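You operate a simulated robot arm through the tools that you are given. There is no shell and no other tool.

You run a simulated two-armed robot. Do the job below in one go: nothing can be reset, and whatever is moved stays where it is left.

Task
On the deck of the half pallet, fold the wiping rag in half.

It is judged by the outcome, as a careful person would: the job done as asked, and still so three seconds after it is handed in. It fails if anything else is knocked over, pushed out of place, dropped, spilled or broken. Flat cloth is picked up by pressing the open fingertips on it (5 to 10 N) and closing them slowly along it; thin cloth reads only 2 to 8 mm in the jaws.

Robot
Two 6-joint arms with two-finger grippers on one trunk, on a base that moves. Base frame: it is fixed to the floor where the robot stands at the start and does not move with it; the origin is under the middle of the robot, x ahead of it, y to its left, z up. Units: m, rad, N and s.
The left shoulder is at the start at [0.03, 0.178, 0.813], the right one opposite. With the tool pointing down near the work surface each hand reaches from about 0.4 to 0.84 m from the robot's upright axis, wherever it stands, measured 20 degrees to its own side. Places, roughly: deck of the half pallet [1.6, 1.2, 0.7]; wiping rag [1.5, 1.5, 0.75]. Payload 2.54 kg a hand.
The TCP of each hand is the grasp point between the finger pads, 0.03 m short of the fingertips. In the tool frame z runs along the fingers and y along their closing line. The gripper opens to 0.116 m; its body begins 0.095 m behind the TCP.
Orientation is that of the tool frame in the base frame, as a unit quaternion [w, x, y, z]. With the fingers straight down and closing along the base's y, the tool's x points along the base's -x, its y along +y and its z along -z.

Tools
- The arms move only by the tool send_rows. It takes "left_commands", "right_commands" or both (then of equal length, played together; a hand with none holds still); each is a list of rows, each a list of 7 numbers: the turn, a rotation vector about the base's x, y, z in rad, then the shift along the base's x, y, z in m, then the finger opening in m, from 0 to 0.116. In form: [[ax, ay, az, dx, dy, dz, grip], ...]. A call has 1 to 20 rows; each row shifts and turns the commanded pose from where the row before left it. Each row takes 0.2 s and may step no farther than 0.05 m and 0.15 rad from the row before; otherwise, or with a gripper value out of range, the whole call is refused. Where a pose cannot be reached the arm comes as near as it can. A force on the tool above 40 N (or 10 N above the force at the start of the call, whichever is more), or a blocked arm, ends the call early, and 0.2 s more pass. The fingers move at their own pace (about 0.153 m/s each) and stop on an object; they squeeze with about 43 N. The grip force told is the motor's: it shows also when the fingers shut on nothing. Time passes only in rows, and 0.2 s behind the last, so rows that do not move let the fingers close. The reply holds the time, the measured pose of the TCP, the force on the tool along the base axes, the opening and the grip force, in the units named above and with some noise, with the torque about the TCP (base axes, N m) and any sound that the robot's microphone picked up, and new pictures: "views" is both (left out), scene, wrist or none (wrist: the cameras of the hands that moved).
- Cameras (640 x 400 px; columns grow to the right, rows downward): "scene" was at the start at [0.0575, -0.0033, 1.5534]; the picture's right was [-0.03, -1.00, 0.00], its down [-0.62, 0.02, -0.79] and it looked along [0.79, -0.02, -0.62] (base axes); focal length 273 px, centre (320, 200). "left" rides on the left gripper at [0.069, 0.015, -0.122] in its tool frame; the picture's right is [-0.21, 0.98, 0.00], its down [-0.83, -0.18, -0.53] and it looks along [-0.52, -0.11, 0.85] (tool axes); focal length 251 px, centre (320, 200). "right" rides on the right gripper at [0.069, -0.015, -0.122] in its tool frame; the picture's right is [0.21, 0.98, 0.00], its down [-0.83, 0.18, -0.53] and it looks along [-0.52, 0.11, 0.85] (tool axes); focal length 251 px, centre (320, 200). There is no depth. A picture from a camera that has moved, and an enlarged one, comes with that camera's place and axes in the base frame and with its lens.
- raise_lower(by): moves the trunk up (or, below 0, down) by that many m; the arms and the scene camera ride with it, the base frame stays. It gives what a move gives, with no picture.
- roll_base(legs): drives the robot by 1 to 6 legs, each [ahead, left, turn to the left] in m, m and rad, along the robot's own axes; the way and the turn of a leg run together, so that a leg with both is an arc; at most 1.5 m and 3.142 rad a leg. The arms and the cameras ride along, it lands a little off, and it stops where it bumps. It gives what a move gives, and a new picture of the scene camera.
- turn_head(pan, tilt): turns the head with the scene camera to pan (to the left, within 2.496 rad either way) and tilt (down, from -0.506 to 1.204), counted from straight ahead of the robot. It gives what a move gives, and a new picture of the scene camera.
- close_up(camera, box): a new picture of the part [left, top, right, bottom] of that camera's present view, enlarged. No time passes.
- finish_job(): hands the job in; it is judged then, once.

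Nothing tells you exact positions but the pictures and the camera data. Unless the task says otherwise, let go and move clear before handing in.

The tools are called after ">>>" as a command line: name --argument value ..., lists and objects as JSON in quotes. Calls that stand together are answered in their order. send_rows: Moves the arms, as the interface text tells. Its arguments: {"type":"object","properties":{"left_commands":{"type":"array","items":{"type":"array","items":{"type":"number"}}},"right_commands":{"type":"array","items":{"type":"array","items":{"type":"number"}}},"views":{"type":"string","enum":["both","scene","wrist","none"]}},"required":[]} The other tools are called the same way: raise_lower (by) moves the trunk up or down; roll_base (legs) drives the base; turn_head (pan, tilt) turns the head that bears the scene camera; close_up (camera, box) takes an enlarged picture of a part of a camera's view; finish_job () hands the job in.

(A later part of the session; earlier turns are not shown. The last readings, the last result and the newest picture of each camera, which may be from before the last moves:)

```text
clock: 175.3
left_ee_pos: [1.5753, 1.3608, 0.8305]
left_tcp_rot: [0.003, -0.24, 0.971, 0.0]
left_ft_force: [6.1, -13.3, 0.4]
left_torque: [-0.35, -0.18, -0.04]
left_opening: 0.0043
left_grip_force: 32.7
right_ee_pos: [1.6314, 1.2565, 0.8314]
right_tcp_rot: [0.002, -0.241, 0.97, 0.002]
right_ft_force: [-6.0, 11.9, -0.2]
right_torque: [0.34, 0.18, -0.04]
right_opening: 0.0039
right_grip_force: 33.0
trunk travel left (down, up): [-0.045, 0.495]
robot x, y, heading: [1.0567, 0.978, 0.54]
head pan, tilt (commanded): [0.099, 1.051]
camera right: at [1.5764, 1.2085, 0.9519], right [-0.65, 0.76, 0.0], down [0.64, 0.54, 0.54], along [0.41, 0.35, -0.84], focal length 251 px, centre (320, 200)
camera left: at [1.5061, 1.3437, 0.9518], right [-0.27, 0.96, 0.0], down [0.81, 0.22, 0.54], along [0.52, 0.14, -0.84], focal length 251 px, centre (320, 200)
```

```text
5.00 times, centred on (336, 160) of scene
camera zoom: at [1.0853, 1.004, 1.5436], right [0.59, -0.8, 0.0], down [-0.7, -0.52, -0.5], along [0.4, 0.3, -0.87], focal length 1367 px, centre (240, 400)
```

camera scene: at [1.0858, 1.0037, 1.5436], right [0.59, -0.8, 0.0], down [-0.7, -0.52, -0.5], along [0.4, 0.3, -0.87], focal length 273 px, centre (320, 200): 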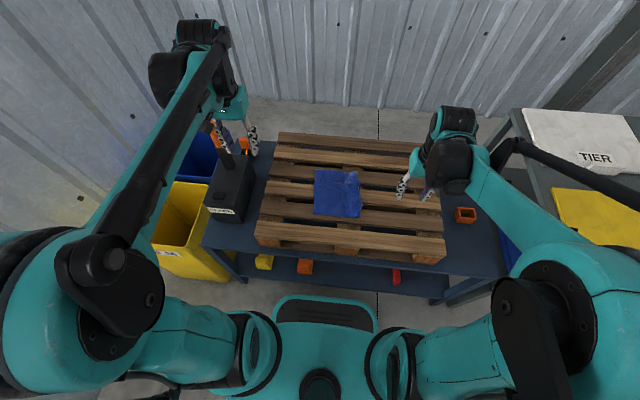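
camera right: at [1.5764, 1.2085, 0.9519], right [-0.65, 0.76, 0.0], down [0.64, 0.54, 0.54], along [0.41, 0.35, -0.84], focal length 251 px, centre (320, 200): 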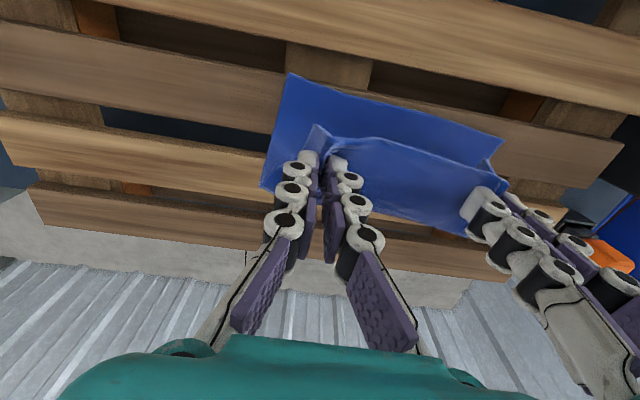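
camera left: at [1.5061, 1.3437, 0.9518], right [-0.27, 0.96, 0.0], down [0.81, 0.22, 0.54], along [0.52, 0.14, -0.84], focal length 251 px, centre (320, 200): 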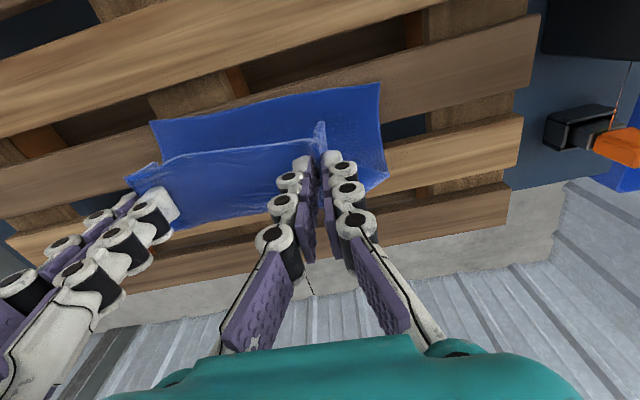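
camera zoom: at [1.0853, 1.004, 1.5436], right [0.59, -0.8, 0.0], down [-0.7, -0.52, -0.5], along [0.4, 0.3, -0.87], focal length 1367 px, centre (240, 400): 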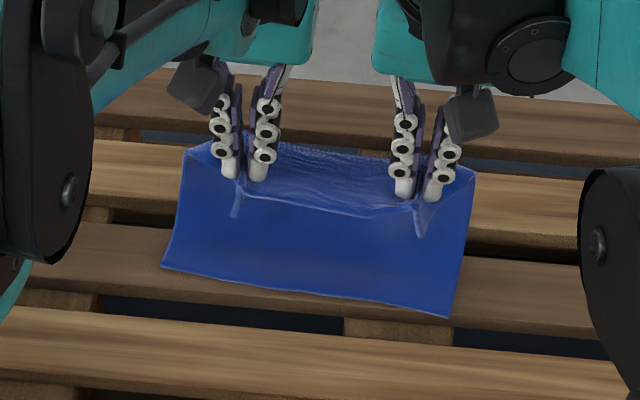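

Excellent – the far edge now lies straight on the deck on the robot's side, with the sheet curving up over the far side to the hands. Now I only have to lower the held edge onto it, aligning it as it comes down.

>>> send_rows --left_commands '[[0, 0, -0.0195, -0.0041, 0.0019, -0.0125, 0.0], [0, 0, -0.0195, -0.0041, 0.0019, -0.0125, 0.0], [0, 0, -0.0195, -0.0041, 0.0019, -0.0125, 0.0], [0, 0, -0.0195, -0.0042, 0.0019, -0.0125, 0.0], [0, 0, 0, 0, 0, 0, 0.0]]' --right_commands '[[0, 0, -0.0195, -0.0062, 0.0009, -0.0125, 0.0], [0, 0, -0.0195, -0.0062, 0.0009, -0.0125, 0.0], [0, 0, -0.0195, -0.0063, 0.0009, -0.0125, 0.0], [0, 0, -0.0195, -0.0063, 0.0008, -0.0125, 0.0], [0, 0, 0, 0, 0, 0, 0.0]]' --views "wrist"

>>> close_up --camera "scene" --box '[272, 130, 384, 200]'

>>> close_up --camera "left" --box '[100, 60, 420, 260]'

>>> close_up --camera "right" --box '[220, 60, 540, 260]'

```text
clock: 176.5
left_ee_pos: [1.5601, 1.3682, 0.7814]
left_tcp_rot: [0.002, -0.202, 0.979, -0.001]
left_ft_force: [5.0, -12.1, -0.6]
left_torque: [-0.37, -0.15, 0.03]
left_opening: 0.0044
left_grip_force: 33.3
right_ee_pos: [1.6075, 1.2592, 0.7813]
right_tcp_rot: [0.001, -0.204, 0.979, 0.003]
right_ft_force: [-5.9, 13.2, -0.6]
right_torque: [0.4, 0.11, -0.04]
right_opening: 0.0039
right_grip_force: 33.1
trunk travel left (down, up): [-0.045, 0.495]
robot x, y, heading: [1.0579, 0.979, 0.534]
head pan, tilt (commanded): [0.099, 1.051]
camera right: at [1.5493, 1.2158, 0.9018], right [-0.59, 0.81, 0.0], down [0.68, 0.49, 0.54], along [0.43, 0.32, -0.84], focal length 251 px, centre (320, 200)
camera left: at [1.4901, 1.356, 0.9022], right [-0.19, 0.98, 0.0], down [0.83, 0.16, 0.54], along [0.53, 0.1, -0.84], focal length 251 px, centre (320, 200)
```

right: 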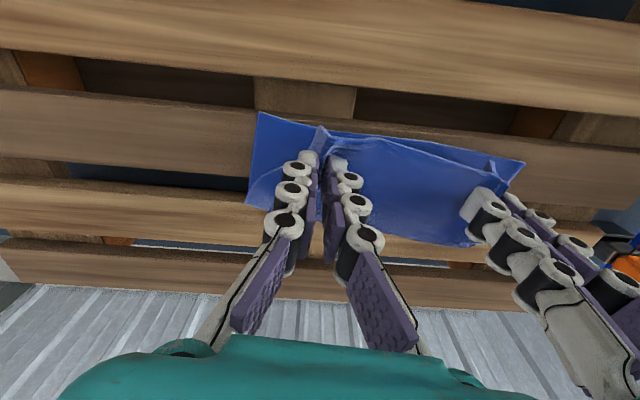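
left: 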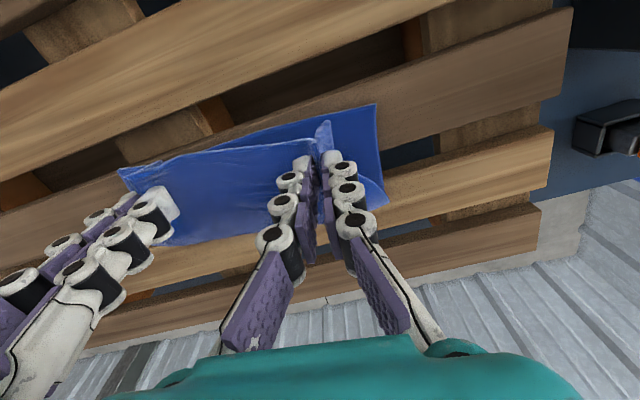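

```text
5.71 times, centred on (328, 165) of scene
camera zoom: at [1.0858, 1.0042, 1.5436], right [0.59, -0.8, 0.0], down [-0.7, -0.52, -0.5], along [0.4, 0.3, -0.87], focal length 1562 px, centre (274, 400)
```

zoom: 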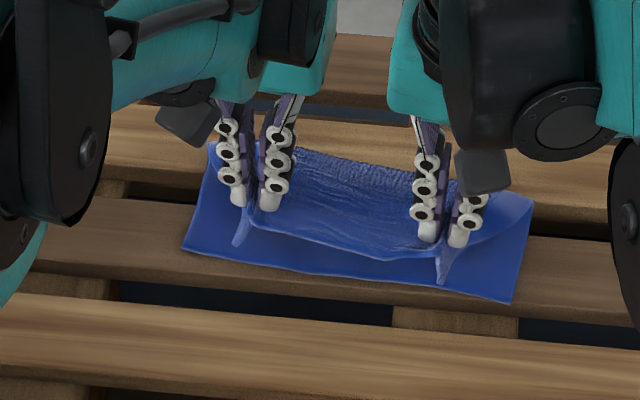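

```text
2.00 times, centred on (260, 160) of left
camera zoom: at [1.4901, 1.356, 0.9022], right [-0.19, 0.98, 0.0], down [0.83, 0.16, 0.54], along [0.53, 0.1, -0.84], focal length 503 px, centre (440, 280)
```

zoom: 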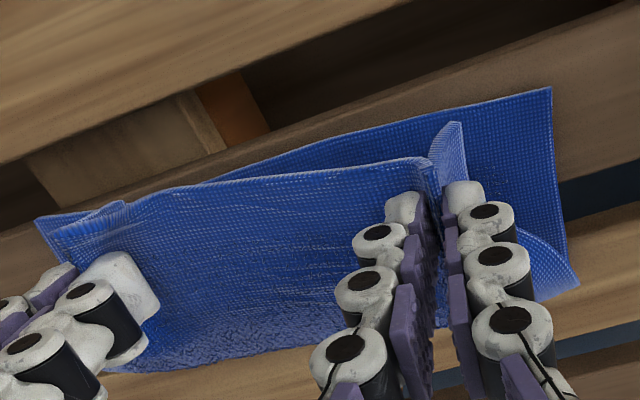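

```text
2.00 times, centred on (380, 160) of right
camera zoom: at [1.5493, 1.2158, 0.9018], right [-0.59, 0.81, 0.0], down [0.68, 0.49, 0.54], along [0.43, 0.32, -0.84], focal length 503 px, centre (200, 280)
```

zoom: 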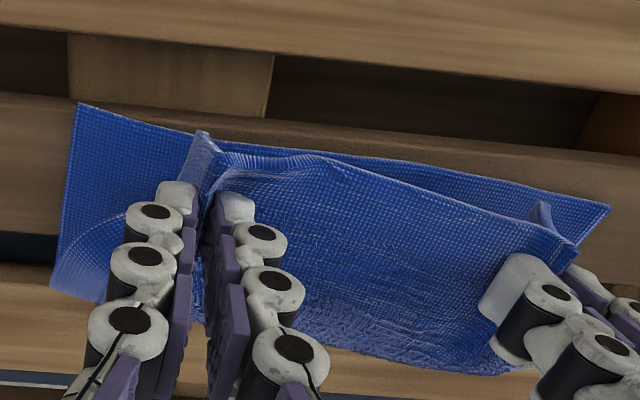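

The lower edge stays put and the held edge is within a few millimetres of being right above it. I'll lower the rest of the way.

>>> send_rows --left_commands '[[0, 0, 0, -0.0012, -0.0005, -0.009, 0.0], [0, 0, 0, -0.0012, -0.0005, -0.009, 0.0], [0, 0, 0, -0.0012, -0.0005, -0.008, 0.0], [0, 0, 0, -0.0008, -0.0004, -0.006, 0.0], [0, 0, 0, 0, 0, 0, 0.0]]' --right_commands '[[0, 0, 0, -0.0006, -0.0003, -0.009, 0.0], [0, 0, 0, -0.0006, -0.0003, -0.009, 0.0], [0, 0, 0, -0.0006, -0.0003, -0.008, 0.0], [0, 0, 0, 0, 0, -0.006, 0.0], [0, 0, 0, 0, 0, 0, 0.0]]' --views "wrist"

>>> close_up --camera "scene" --box '[272, 130, 384, 200]'

>>> close_up --camera "left" --box '[100, 60, 420, 260]'

>>> close_up --camera "right" --box '[220, 60, 540, 260]'

```text
clock: 177.7
left_ee_pos: [1.5549, 1.3668, 0.7485]
left_tcp_rot: [0.003, -0.203, 0.979, 0.0]
left_ft_force: [5.8, -12.4, 0.5]
left_torque: [-0.36, -0.17, 0.08]
left_opening: 0.0041
left_grip_force: 33.3
right_ee_pos: [1.6046, 1.2594, 0.7492]
right_tcp_rot: [0.001, -0.203, 0.979, 0.003]
right_ft_force: [-5.4, 12.8, 1.7]
right_torque: [0.32, 0.16, 0.01]
right_opening: 0.0039
right_grip_force: 32.9
trunk travel left (down, up): [-0.045, 0.495]
robot x, y, heading: [1.0554, 0.9809, 0.536]
head pan, tilt (commanded): [0.099, 1.051]
camera right: at [1.5469, 1.2157, 0.8702], right [-0.59, 0.81, 0.0], down [0.68, 0.49, 0.54], along [0.43, 0.32, -0.84], focal length 251 px, centre (320, 200)
camera left: at [1.4848, 1.3544, 0.8697], right [-0.19, 0.98, 0.0], down [0.83, 0.16, 0.54], along [0.53, 0.1, -0.84], focal length 251 px, centre (320, 200)
```

right: 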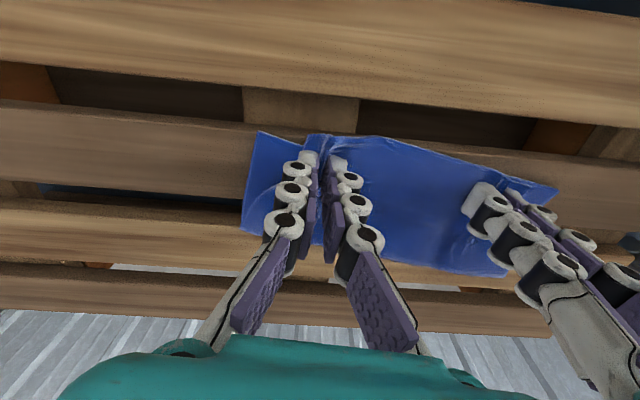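
left: 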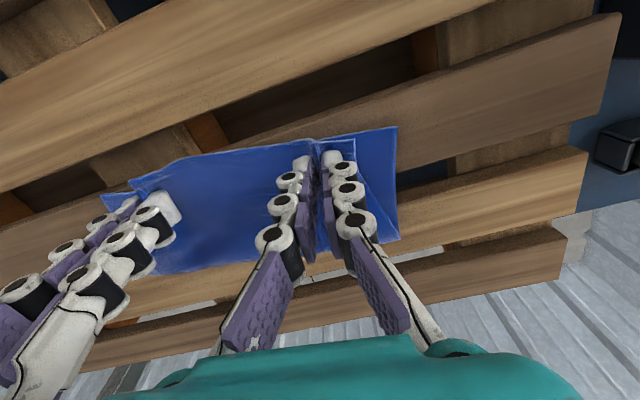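

```text
5.71 times, centred on (328, 165) of scene
camera zoom: at [1.0858, 1.0042, 1.5436], right [0.59, -0.8, 0.0], down [-0.7, -0.52, -0.5], along [0.4, 0.3, -0.87], focal length 1562 px, centre (274, 400)
```

zoom: 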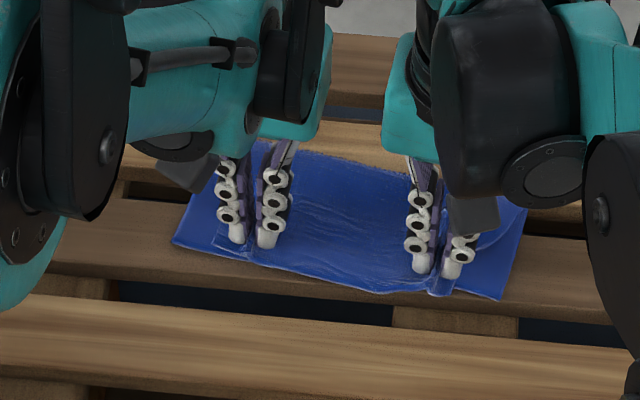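

```text
2.00 times, centred on (260, 160) of left
camera zoom: at [1.4848, 1.3544, 0.8697], right [-0.19, 0.98, 0.0], down [0.83, 0.16, 0.54], along [0.53, 0.1, -0.84], focal length 503 px, centre (440, 280)
```

zoom: 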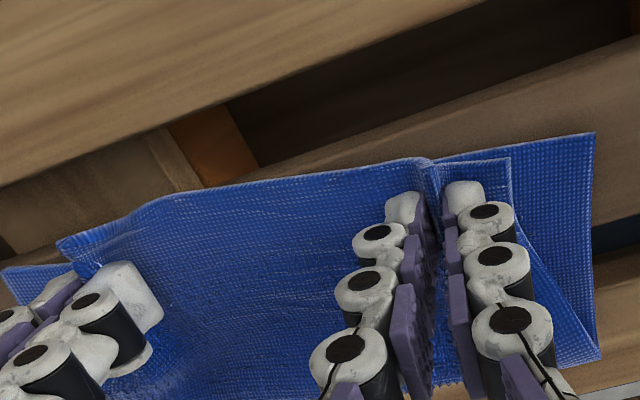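

```text
2.00 times, centred on (380, 160) of right
camera zoom: at [1.5469, 1.2157, 0.8702], right [-0.59, 0.81, 0.0], down [0.68, 0.49, 0.54], along [0.43, 0.32, -0.84], focal length 503 px, centre (200, 280)
```

zoom: 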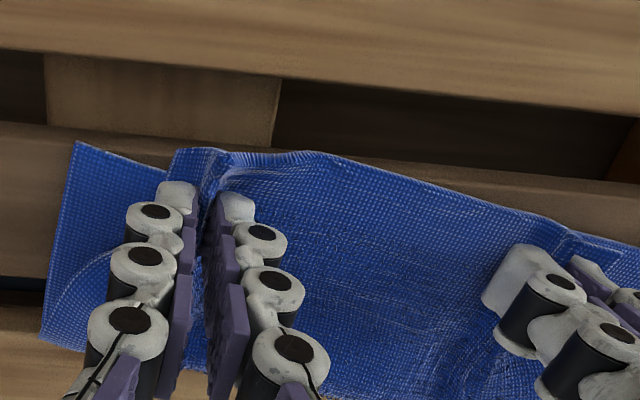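

The fold is lined up very well: the held edge lies on the lower edge, only the corners are drawn in a little by the pinches. I'll press lightly and open the fingers slowly to spread those corners outward.

>>> send_rows --left_commands '[[0, 0, 0, 0, 0, -0.002, 0.0], [0, 0, 0, 0, 0, -0.001, 0.0], [0, 0, 0, 0, 0, 0, 0.0]]' --right_commands '[[0, 0, 0, 0, 0, -0.002, 0.0], [0, 0, 0, 0, 0, -0.001, 0.0], [0, 0, 0, 0, 0, 0, 0.0]]' --views "none"

```text
clock: 178.5
left_ee_pos: [1.5539, 1.3674, 0.7468]
left_tcp_rot: [0.003, -0.203, 0.979, 0.0]
left_ft_force: [7.5, -11.9, 2.6]
left_torque: [-0.35, -0.2, 0.11]
left_opening: 0.0044
left_grip_force: 33.5
right_ee_pos: [1.604, 1.2585, 0.7461]
right_tcp_rot: [0.002, -0.204, 0.979, 0.002]
right_ft_force: [-4.1, 14.0, 7.2]
right_torque: [0.42, 0.14, 0.02]
right_opening: 0.004
right_grip_force: 33.1
trunk travel left (down, up): [-0.045, 0.495]
robot x, y, heading: [1.0572, 0.9811, 0.536]
head pan, tilt (commanded): [0.099, 1.051]
```

>>> send_rows --left_commands '[[0, 0, 0, 0, 0, -0.0012, 0.0], [0, 0, 0, 0, 0, 0, 0.004], [0, 0, 0, 0, 0, 0, 0.008], [0, 0, 0, 0, 0, 0, 0.012], [0, 0, 0, 0, 0, 0, 0.016], [0, 0, 0, 0, 0, 0, 0.02], [0, 0, 0, 0, 0, 0, 0.025], [0, 0, 0, 0, 0, 0, 0.03], [0, 0, 0, 0, 0, 0, 0.036], [0, 0, 0, 0, 0, 0, 0.042]]' --right_commands '[[0, 0, 0, 0, 0, 0, 0.0], [0, 0, 0, 0, 0, 0, 0.004], [0, 0, 0, 0, 0, 0, 0.008], [0, 0, 0, 0, 0, 0, 0.012], [0, 0, 0, 0, 0, 0, 0.016], [0, 0, 0, 0, 0, 0, 0.02], [0, 0, 0, 0, 0, 0, 0.025], [0, 0, 0, 0, 0, 0, 0.03], [0, 0, 0, 0, 0, 0, 0.036], [0, 0, 0, 0, 0, 0, 0.042]]' --views "wrist"

```text
clock: 180.7
left_ee_pos: [1.5549, 1.3672, 0.745]
left_tcp_rot: [0.002, -0.202, 0.979, 0.0]
left_ft_force: [-0.2, 0.6, 3.3]
left_torque: [0.0, -0.01, -0.03]
left_opening: 0.0429
left_grip_force: 0.1
right_ee_pos: [1.6047, 1.2583, 0.7448]
right_tcp_rot: [0.003, -0.204, 0.979, 0.003]
right_ft_force: [-0.1, -0.2, 2.1]
right_torque: [0.03, -0.04, -0.01]
right_opening: 0.0408
right_grip_force: 4.7
trunk travel left (down, up): [-0.045, 0.495]
robot x, y, heading: [1.0584, 0.9783, 0.534]
head pan, tilt (commanded): [0.099, 1.051]
camera right: at [1.5467, 1.2149, 0.8668], right [-0.59, 0.81, 0.0], down [0.68, 0.49, 0.54], along [0.43, 0.32, -0.84], focal length 251 px, centre (320, 200)
camera left: at [1.4845, 1.3547, 0.8662], right [-0.19, 0.98, 0.0], down [0.83, 0.16, 0.54], along [0.53, 0.1, -0.84], focal length 251 px, centre (320, 200)
```

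right: 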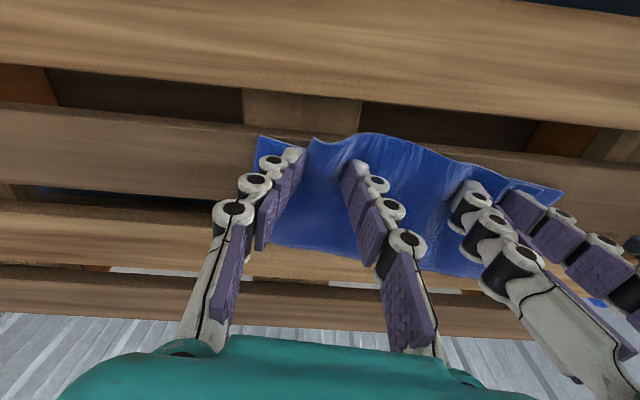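
left: 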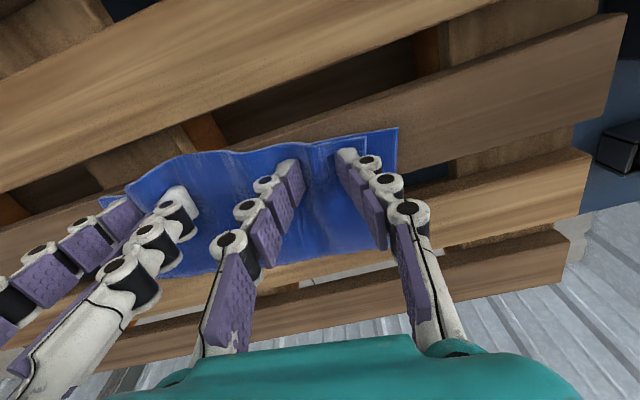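

>>> close_up --camera "left" --box '[80, 80, 420, 290]'

>>> close_up --camera "right" --box '[230, 80, 570, 290]'

>>> close_up --camera "scene" --box '[272, 130, 384, 200]'

```text
1.88 times, centred on (250, 185) of left
camera zoom: at [1.4845, 1.3547, 0.8662], right [-0.19, 0.98, 0.0], down [0.83, 0.16, 0.54], along [0.53, 0.1, -0.84], focal length 473 px, centre (452, 228)
```

zoom: 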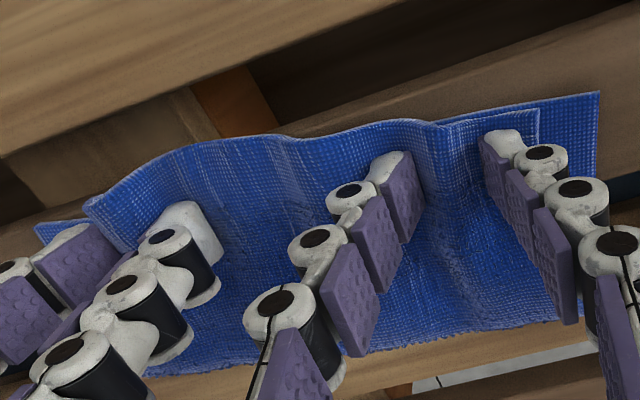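

```text
1.88 times, centred on (400, 185) of right
camera zoom: at [1.5467, 1.2149, 0.8668], right [-0.59, 0.81, 0.0], down [0.68, 0.49, 0.54], along [0.43, 0.32, -0.84], focal length 473 px, centre (169, 228)
```

zoom: 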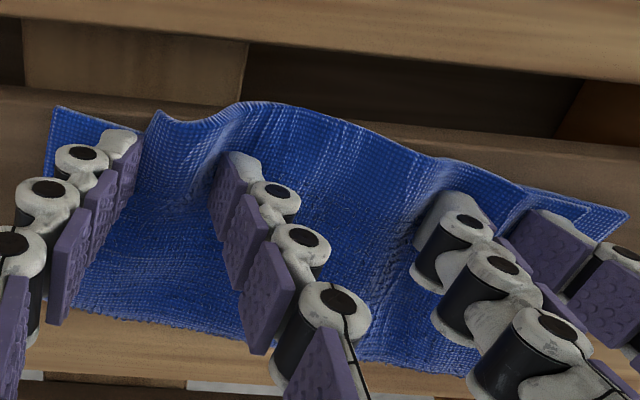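

```text
5.71 times, centred on (328, 165) of scene
camera zoom: at [1.0854, 1.004, 1.5436], right [0.59, -0.8, 0.0], down [-0.7, -0.52, -0.5], along [0.4, 0.3, -0.87], focal length 1562 px, centre (274, 400)
```

zoom: 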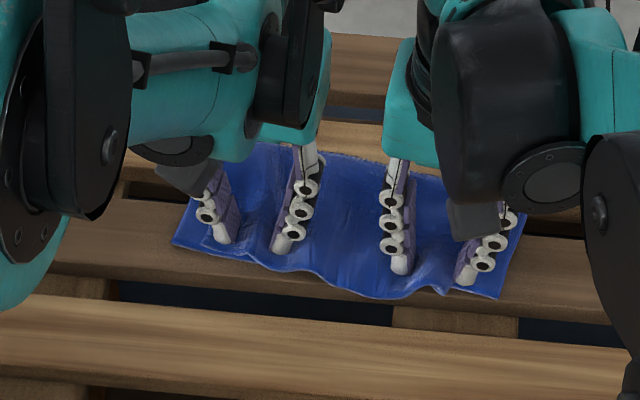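

Spreading pushed a small bulge into the middle. Keeping light pressure, I'll slide both hands outward about 1.2 cm to draw the top layer out to its full width.

>>> send_rows --left_commands '[[0, 0, 0, 0, 0, -0.0008, 0.042], [0, 0, 0, -0.0017, 0.0036, 0, 0.042], [0, 0, 0, -0.0017, 0.0036, 0, 0.042], [0, 0, 0, -0.0017, 0.0037, 0, 0.042], [0, 0, 0, -0.0013, 0.0027, 0, 0.042], [0, 0, 0, 0, 0, 0, 0.042]]' --right_commands '[[0, 0, 0, 0, 0, -0.001, 0.042], [0, 0, 0, 0.0017, -0.0036, 0, 0.042], [0, 0, 0, 0.0017, -0.0036, 0, 0.042], [0, 0, 0, 0.0017, -0.0037, 0, 0.042], [0, 0, 0, 0.0013, -0.0027, 0, 0.042], [0, 0, 0, 0, 0, 0, 0.042]]' --views "wrist"

>>> close_up --camera "left" --box '[80, 80, 420, 290]'

>>> close_up --camera "right" --box '[230, 80, 570, 290]'

```text
clock: 182.1
left_ee_pos: [1.5486, 1.3818, 0.7444]
left_tcp_rot: [0.001, -0.202, 0.979, 0.0]
left_ft_force: [1.8, -0.8, 10.5]
left_torque: [-0.14, -0.16, 0.03]
left_opening: 0.0438
left_grip_force: 0.5
right_ee_pos: [1.6108, 1.2438, 0.7461]
right_tcp_rot: [0.002, -0.203, 0.979, 0.002]
right_ft_force: [-0.1, 0.9, 2.2]
right_torque: [0.09, 0.04, 0.0]
right_opening: 0.043
right_grip_force: 0.5
trunk travel left (down, up): [-0.045, 0.495]
robot x, y, heading: [1.0591, 0.9826, 0.54]
head pan, tilt (commanded): [0.099, 1.051]
camera right: at [1.5521, 1.2005, 0.8664], right [-0.59, 0.81, 0.0], down [0.68, 0.49, 0.54], along [0.44, 0.32, -0.84], focal length 251 px, centre (320, 200)
camera left: at [1.4771, 1.3681, 0.8657], right [-0.19, 0.98, 0.0], down [0.83, 0.16, 0.54], along [0.53, 0.1, -0.84], focal length 251 px, centre (320, 200)
```

right: 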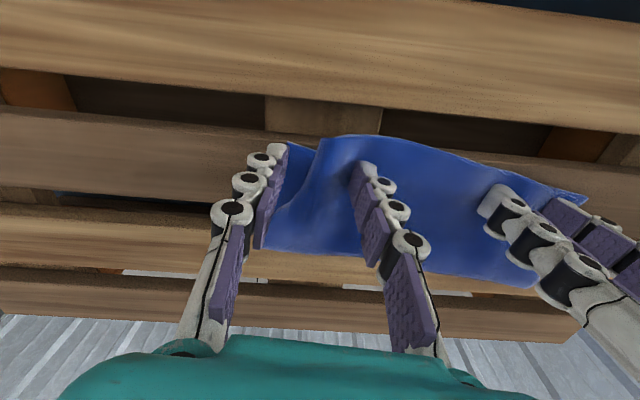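
left: 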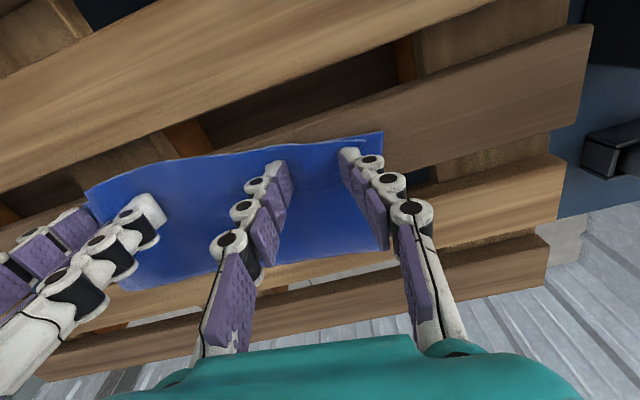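

```text
1.88 times, centred on (250, 185) of left
camera zoom: at [1.4771, 1.3681, 0.8657], right [-0.19, 0.98, 0.0], down [0.83, 0.16, 0.54], along [0.53, 0.1, -0.84], focal length 473 px, centre (452, 228)
```

zoom: 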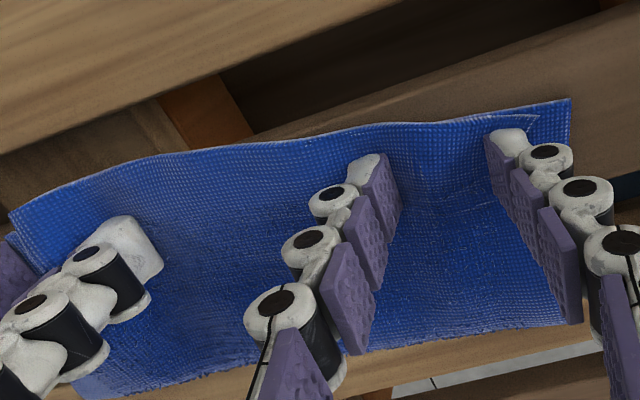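

```text
1.88 times, centred on (400, 185) of right
camera zoom: at [1.5521, 1.2005, 0.8664], right [-0.59, 0.81, 0.0], down [0.68, 0.49, 0.54], along [0.44, 0.32, -0.84], focal length 473 px, centre (169, 228)
```

zoom: 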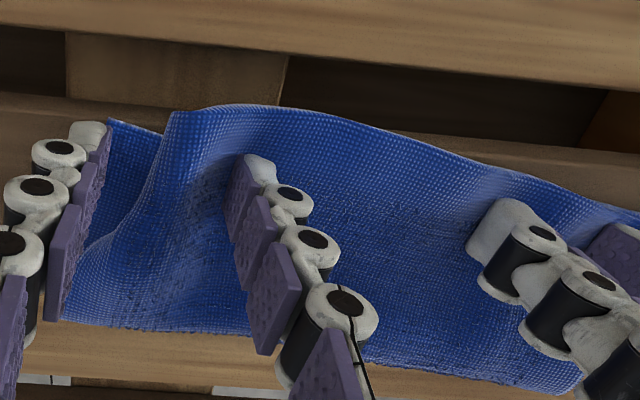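

The left corner is nearly out; on the right the fingers slipped off the top layer. I'll reposition the right hand on the top layer and draw it out, while the left keeps the other side pinned.

>>> send_rows --right_commands '[[0, 0, 0, 0, 0, 0.014, 0.036], [0, 0, 0, -0.01, 0.0132, 0, 0.03], [0, 0, 0, -0.01, 0.0133, 0, 0.03], [0, 0, 0, 0, 0, -0.008, 0.03], [0, 0, 0, 0, 0, -0.005, 0.03], [0, 0, 0, 0, 0, 0, 0.03]]' --left_commands '[[0, 0, 0, 0, 0, 0.0005, 0.042], [0, 0, 0, 0, 0, 0, 0.042], [0, 0, 0, 0, 0, 0, 0.042], [0, 0, 0, 0, 0, 0, 0.042], [0, 0, 0, 0, 0, 0, 0.042], [0, 0, 0, 0, 0, 0, 0.042]]' --views "wrist"

>>> close_up --camera "right" --box '[160, 80, 500, 290]'

```text
clock: 183.5
left_ee_pos: [1.5479, 1.3821, 0.7444]
left_tcp_rot: [0.003, -0.203, 0.979, -0.001]
left_ft_force: [0.7, -1.0, 5.7]
left_torque: [-0.07, -0.04, 0.04]
left_opening: 0.0437
left_grip_force: 0.0
right_ee_pos: [1.5909, 1.271, 0.7481]
right_tcp_rot: [0.002, -0.204, 0.979, 0.003]
right_ft_force: [-0.1, 0.3, 5.1]
right_torque: [-0.03, -0.01, -0.01]
right_opening: 0.0303
right_grip_force: 0.0
trunk travel left (down, up): [-0.045, 0.495]
robot x, y, heading: [1.0574, 0.9814, 0.535]
head pan, tilt (commanded): [0.099, 1.051]
camera right: at [1.533, 1.2276, 0.8676], right [-0.59, 0.81, 0.0], down [0.68, 0.49, 0.54], along [0.44, 0.32, -0.84], focal length 251 px, centre (320, 200)
camera left: at [1.4773, 1.3684, 0.8657], right [-0.19, 0.98, 0.0], down [0.83, 0.16, 0.54], along [0.53, 0.1, -0.84], focal length 251 px, centre (320, 200)
```

right: 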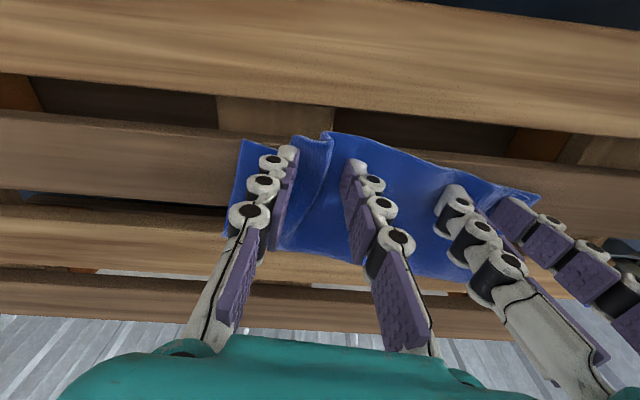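
left: 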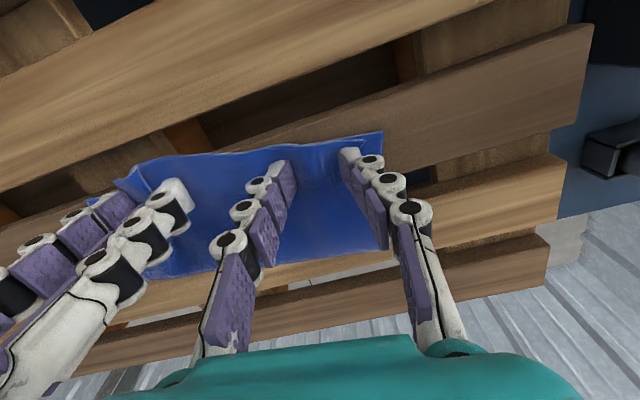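

```text
1.88 times, centred on (330, 185) of right
camera zoom: at [1.533, 1.2276, 0.8676], right [-0.59, 0.81, 0.0], down [0.68, 0.49, 0.54], along [0.44, 0.32, -0.84], focal length 473 px, centre (301, 228)
```

zoom: 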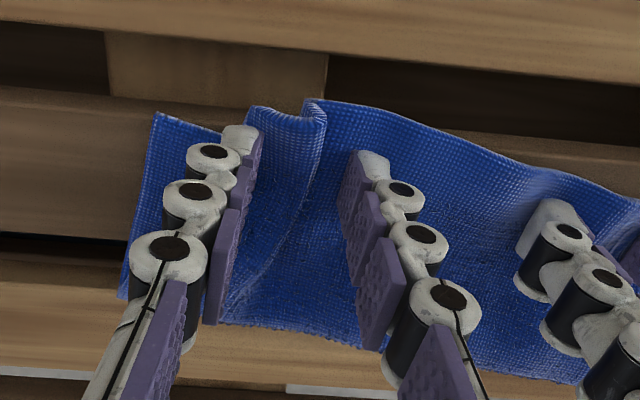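

>>> send_rows --right_commands '[[0, 0, 0, 0, 0, 0.016, 0.03], [0, 0, 0, -0.0094, 0.0199, 0, 0.03], [0, 0, 0, 0, 0, -0.009, 0.03], [0, 0, 0, 0, 0, -0.005, 0.03], [0, 0, 0, 0, 0, 0, 0.03]]' --views "wrist"

>>> close_up --camera "right" --box '[160, 80, 500, 290]'

```text
clock: 184.7
left_ee_pos: [1.5487, 1.3806, 0.7448]
left_tcp_rot: [0.003, -0.203, 0.979, 0.0]
left_ft_force: [1.2, -1.0, 6.6]
left_torque: [-0.08, -0.06, -0.02]
left_opening: 0.041
left_grip_force: 5.9
right_ee_pos: [1.5815, 1.2912, 0.7499]
right_tcp_rot: [0.002, -0.203, 0.979, 0.003]
right_ft_force: [0.5, -2.8, 7.4]
right_torque: [-0.14, -0.11, 0.01]
right_opening: 0.031
right_grip_force: 0.4
trunk travel left (down, up): [-0.045, 0.495]
robot x, y, heading: [1.0599, 0.9837, 0.534]
head pan, tilt (commanded): [0.099, 1.051]
camera right: at [1.5231, 1.2478, 0.8699], right [-0.59, 0.81, 0.0], down [0.68, 0.49, 0.54], along [0.44, 0.32, -0.84], focal length 251 px, centre (320, 200)
```

right: 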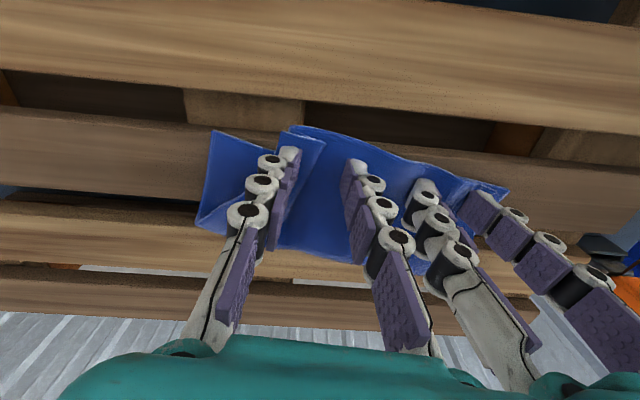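

```text
1.88 times, centred on (330, 185) of right
camera zoom: at [1.5231, 1.2478, 0.8699], right [-0.59, 0.81, 0.0], down [0.68, 0.49, 0.54], along [0.44, 0.32, -0.84], focal length 473 px, centre (301, 228)
```

zoom: 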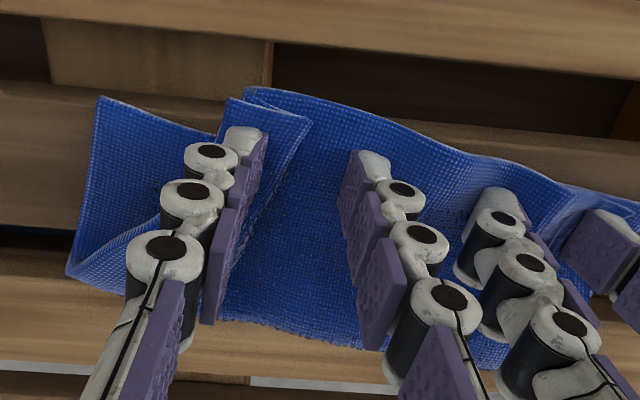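

The corner got flipped over on top. I'll lift the right hand straight up and look before correcting it.

>>> send_rows --right_commands '[[0, 0, 0, 0, 0, 0.02, 0.03], [0, 0, 0, 0, 0, 0.03, 0.03], [0, 0, 0, 0, 0, 0.03, 0.03]]' --views "wrist"

>>> close_up --camera "right" --box '[180, 100, 500, 290]'

>>> close_up --camera "scene" --box '[272, 130, 384, 200]'

```text
clock: 185.5
left_ee_pos: [1.5485, 1.3809, 0.7446]
left_tcp_rot: [0.002, -0.204, 0.979, 0.0]
left_ft_force: [-0.5, -0.7, 6.6]
left_torque: [-0.03, -0.03, -0.03]
left_opening: 0.0413
left_grip_force: 5.6
right_ee_pos: [1.5811, 1.2927, 0.829]
right_tcp_rot: [0.002, -0.203, 0.979, 0.002]
right_ft_force: [-0.4, 0.3, -0.6]
right_torque: [0.03, 0.04, 0.0]
right_opening: 0.0298
right_grip_force: 0.1
trunk travel left (down, up): [-0.045, 0.495]
robot x, y, heading: [1.0587, 0.9786, 0.535]
head pan, tilt (commanded): [0.099, 1.051]
camera right: at [1.5235, 1.2492, 0.9501], right [-0.59, 0.81, 0.0], down [0.68, 0.49, 0.54], along [0.43, 0.32, -0.84], focal length 251 px, centre (320, 200)
```

right: 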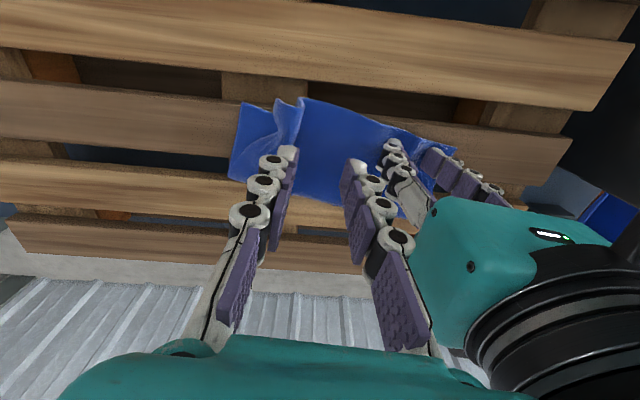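

```text
2.00 times, centred on (340, 195) of right
camera zoom: at [1.5235, 1.2492, 0.9501], right [-0.59, 0.81, 0.0], down [0.68, 0.49, 0.54], along [0.43, 0.32, -0.84], focal length 503 px, centre (280, 210)
```

zoom: 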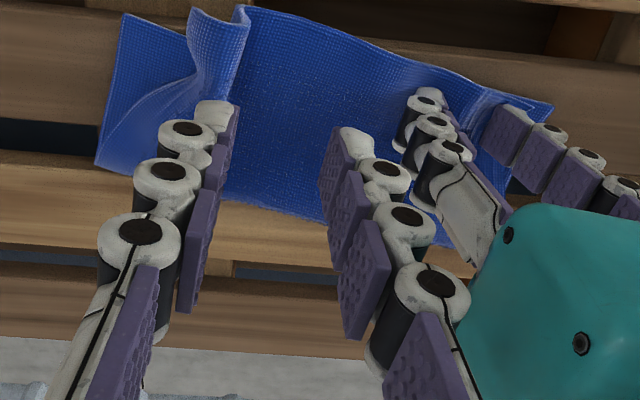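

```text
5.71 times, centred on (328, 165) of scene
camera zoom: at [1.0852, 1.0038, 1.5436], right [0.59, -0.8, 0.0], down [-0.7, -0.52, -0.5], along [0.4, 0.3, -0.87], focal length 1562 px, centre (274, 400)
```

zoom: 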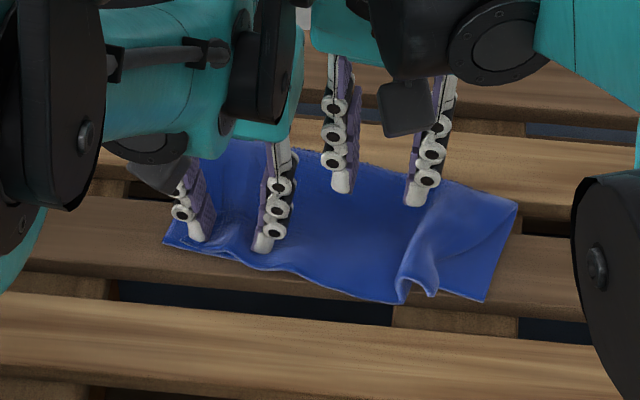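

The right end of the top layer now stands up as a small pleat about 3 cm short of the lower corner. I'll pinch that pleat and pull it to the right.

>>> send_rows --right_commands '[[0, 0, 0, 0.009, -0.0245, 0, 0.04], [0, 0, 0, 0, 0, -0.035, 0.04], [0, 0, 0, 0, 0, -0.03, 0.04], [0, 0, 0, 0, 0, -0.008, 0.04], [0, 0, 0, 0, 0, 0, 0.04]]' --views "wrist"

>>> close_up --camera "right" --box '[180, 80, 500, 280]'

```text
clock: 186.7
left_ee_pos: [1.5485, 1.3819, 0.7451]
left_tcp_rot: [0.003, -0.202, 0.979, -0.001]
left_ft_force: [0.9, -0.5, 5.0]
left_torque: [-0.05, -0.02, -0.02]
left_opening: 0.0429
left_grip_force: 0.0
right_ee_pos: [1.5903, 1.2676, 0.7555]
right_tcp_rot: [0.002, -0.204, 0.979, 0.002]
right_ft_force: [-0.6, 0.6, 1.1]
right_torque: [-0.01, 0.03, 0.04]
right_opening: 0.0399
right_grip_force: 0.0
trunk travel left (down, up): [-0.045, 0.495]
robot x, y, heading: [1.0579, 0.9813, 0.539]
head pan, tilt (commanded): [0.099, 1.051]
camera right: at [1.5319, 1.2238, 0.8759], right [-0.59, 0.81, 0.0], down [0.68, 0.49, 0.54], along [0.43, 0.32, -0.84], focal length 251 px, centre (320, 200)
```

right: 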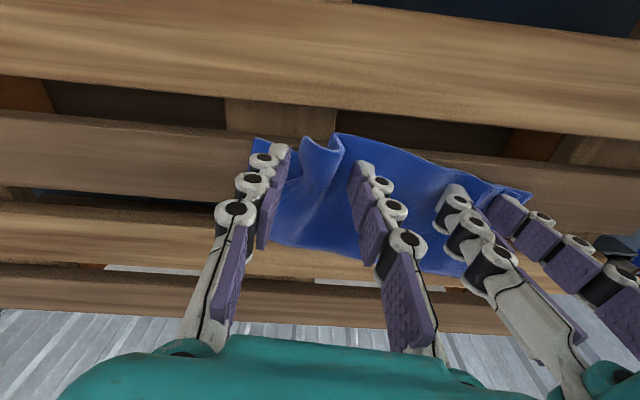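

```text
2.00 times, centred on (340, 180) of right
camera zoom: at [1.5319, 1.2238, 0.8759], right [-0.59, 0.81, 0.0], down [0.68, 0.49, 0.54], along [0.43, 0.32, -0.84], focal length 503 px, centre (280, 240)
```

zoom: 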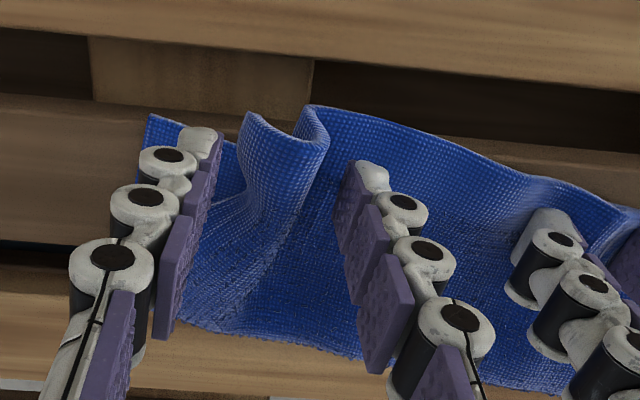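

Corner C and the pleat are between the right fingers. I'll close gently and draw them to the right.

>>> send_rows --right_commands '[[0, 0, 0, 0, 0, 0, 0.032], [0, 0, 0, 0, 0, 0, 0.024], [0, 0, 0, 0, 0, 0, 0.016], [0, 0, 0, 0, 0, 0, 0.008], [0, 0, 0, 0, 0, 0, 0.0], [0, 0, 0, 0, 0, 0, 0.0]]' --views "wrist"

>>> close_up --camera "right" --box '[180, 80, 500, 280]'

```text
clock: 188.1
left_ee_pos: [1.5492, 1.3804, 0.7445]
left_tcp_rot: [0.003, -0.202, 0.979, 0.0]
left_ft_force: [0.2, -0.3, 5.8]
left_torque: [-0.01, -0.02, -0.03]
left_opening: 0.0417
left_grip_force: 5.9
right_ee_pos: [1.5907, 1.268, 0.7547]
right_tcp_rot: [0.002, -0.204, 0.979, 0.002]
right_ft_force: [-0.7, -0.2, -0.5]
right_torque: [0.02, -0.01, 0.01]
right_opening: 0.0045
right_grip_force: 33.0
trunk travel left (down, up): [-0.045, 0.495]
robot x, y, heading: [1.057, 0.9839, 0.534]
head pan, tilt (commanded): [0.099, 1.051]
camera right: at [1.5319, 1.2238, 0.8761], right [-0.59, 0.81, 0.0], down [0.68, 0.49, 0.54], along [0.43, 0.32, -0.84], focal length 251 px, centre (320, 200)
```

right: 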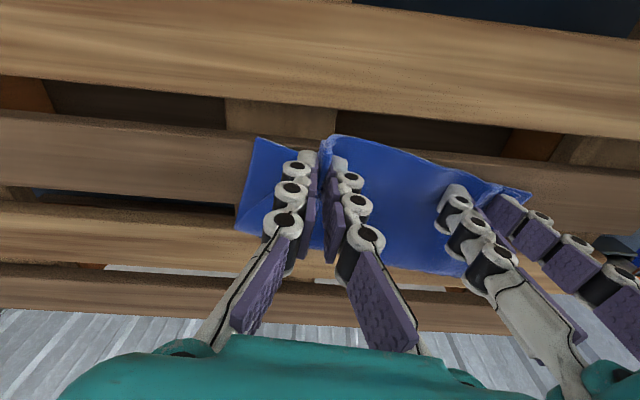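

```text
2.00 times, centred on (340, 180) of right
camera zoom: at [1.5319, 1.2238, 0.8761], right [-0.59, 0.81, 0.0], down [0.68, 0.49, 0.54], along [0.43, 0.32, -0.84], focal length 503 px, centre (280, 240)
```

zoom: 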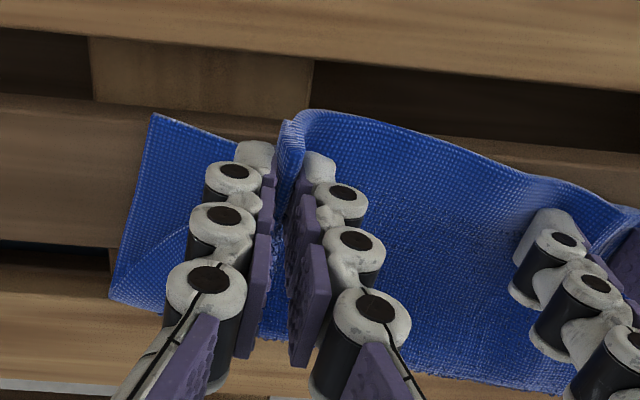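

>>> send_rows --right_commands '[[0, 0, 0, 0.003, -0.0063, 0.001, 0.0], [0, 0, 0, 0.003, -0.0063, 0, 0.0], [0, 0, 0, 0.003, -0.0063, 0, 0.0], [0, 0, 0, 0.003, -0.0063, 0, 0.0], [0, 0, 0, 0, 0, 0, 0.0]]' --views "wrist"

>>> close_up --camera "right" --box '[180, 80, 560, 300]'

```text
clock: 189.3
left_ee_pos: [1.5476, 1.3817, 0.7447]
left_tcp_rot: [0.003, -0.202, 0.979, -0.001]
left_ft_force: [3.3, -6.9, 12.2]
left_torque: [-0.58, -0.25, -0.01]
left_opening: 0.0431
left_grip_force: 7.6
right_ee_pos: [1.6018, 1.2415, 0.7573]
right_tcp_rot: [0.001, -0.203, 0.979, 0.002]
right_ft_force: [-3.1, 7.4, -0.4]
right_torque: [0.26, 0.12, 0.02]
right_opening: 0.005
right_grip_force: 33.7
trunk travel left (down, up): [-0.045, 0.495]
robot x, y, heading: [1.0603, 0.9738, 0.537]
head pan, tilt (commanded): [0.099, 1.051]
camera right: at [1.5441, 1.1984, 0.8776], right [-0.59, 0.81, 0.0], down [0.68, 0.49, 0.54], along [0.44, 0.32, -0.84], focal length 251 px, centre (320, 200)
```

right: 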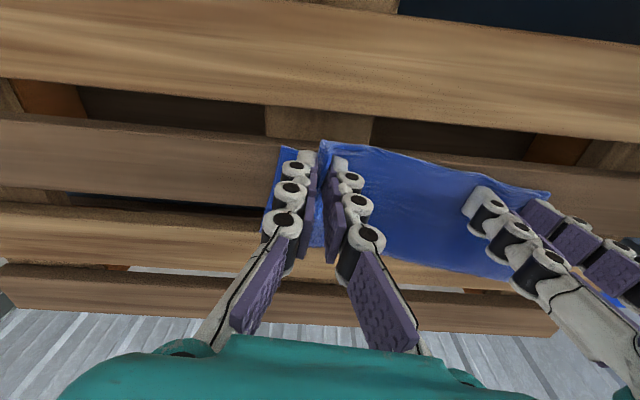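

```text
1.68 times, centred on (370, 190) of right
camera zoom: at [1.5441, 1.1984, 0.8776], right [-0.59, 0.81, 0.0], down [0.68, 0.49, 0.54], along [0.44, 0.32, -0.84], focal length 424 px, centre (236, 217)
```

zoom: 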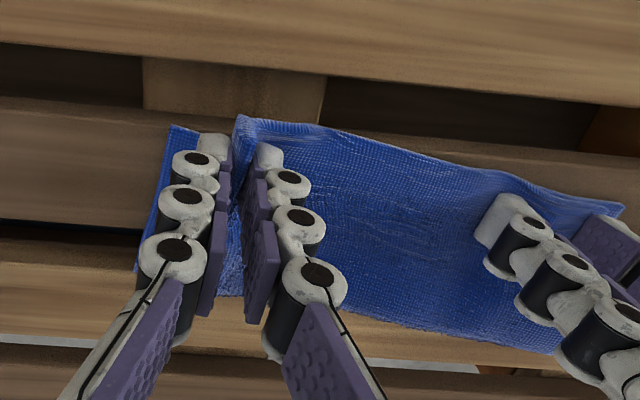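

The top layer is taut now. I'll lower and open the right hand under light pressure to spread the corner outward.

>>> send_rows --right_commands '[[0, 0, 0, 0, 0, -0.006, 0.0], [0, 0, 0, 0, 0, -0.004, 0.0], [0, 0, 0, 0, 0, 0, 0.0]]' --views "none"

```text
clock: 190.1
left_ee_pos: [1.5474, 1.3814, 0.7451]
left_tcp_rot: [0.003, -0.201, 0.979, 0.0]
left_ft_force: [1.5, -2.1, 10.1]
left_torque: [-0.19, -0.1, -0.01]
left_opening: 0.0419
left_grip_force: 0.0
right_ee_pos: [1.6016, 1.244, 0.7473]
right_tcp_rot: [0.002, -0.204, 0.979, 0.003]
right_ft_force: [-0.5, 6.2, 9.8]
right_torque: [0.37, 0.04, -0.01]
right_opening: 0.0045
right_grip_force: 33.3
trunk travel left (down, up): [-0.045, 0.495]
robot x, y, heading: [1.0582, 0.9831, 0.538]
head pan, tilt (commanded): [0.099, 1.051]
```

>>> send_rows --right_commands '[[0, 0, 0, 0.0009, -0.0018, 0, 0.004], [0, 0, 0, 0.0009, -0.0018, 0, 0.008], [0, 0, 0, 0.0009, -0.0018, 0, 0.012], [0, 0, 0, 0.0009, -0.0018, 0, 0.016], [0, 0, 0, 0.0009, -0.0018, 0, 0.02], [0, 0, 0, 0.0009, -0.0018, 0, 0.024], [0, 0, 0, 0.0009, -0.0018, 0, 0.028], [0, 0, 0, 0.0009, -0.0018, 0, 0.032], [0, 0, 0, 0, 0, 0, 0.032]]' --views "wrist"

>>> close_up --camera "right" --box '[180, 80, 560, 300]'

```text
clock: 192.1
left_ee_pos: [1.5476, 1.3819, 0.7447]
left_tcp_rot: [0.002, -0.203, 0.979, 0.0]
left_ft_force: [1.3, -0.6, 7.5]
left_torque: [-0.13, -0.12, 0.03]
left_opening: 0.0429
left_grip_force: 0.0
right_ee_pos: [1.608, 1.2277, 0.7468]
right_tcp_rot: [0.002, -0.204, 0.979, 0.004]
right_ft_force: [-1.7, 2.8, 4.2]
right_torque: [0.19, 0.06, 0.06]
right_opening: 0.0338
right_grip_force: 1.9
trunk travel left (down, up): [-0.045, 0.495]
robot x, y, heading: [1.0582, 0.9817, 0.537]
head pan, tilt (commanded): [0.099, 1.051]
camera right: at [1.5512, 1.184, 0.8672], right [-0.59, 0.81, 0.0], down [0.68, 0.49, 0.54], along [0.44, 0.32, -0.84], focal length 251 px, centre (320, 200)
```

right: 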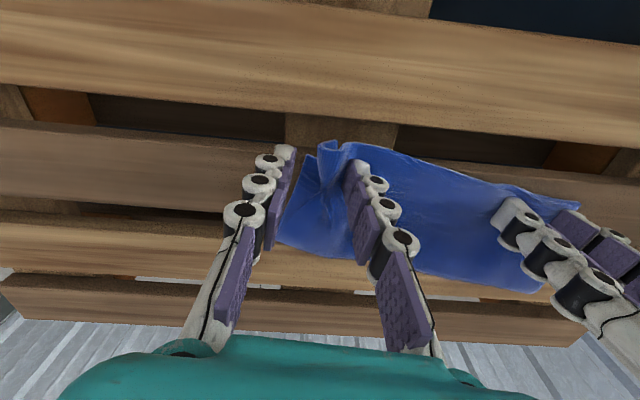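

```text
1.68 times, centred on (370, 190) of right
camera zoom: at [1.5512, 1.184, 0.8672], right [-0.59, 0.81, 0.0], down [0.68, 0.49, 0.54], along [0.44, 0.32, -0.84], focal length 424 px, centre (236, 217)
```

zoom: 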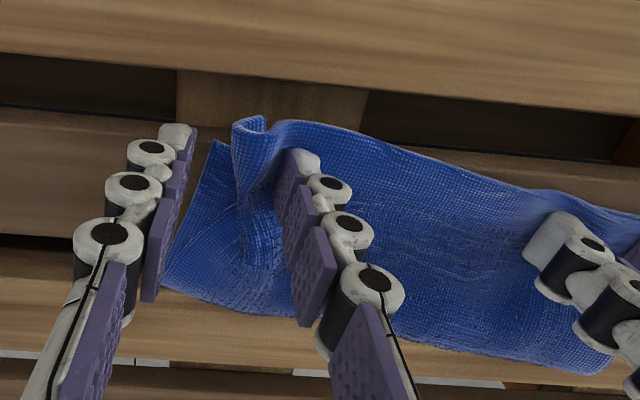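

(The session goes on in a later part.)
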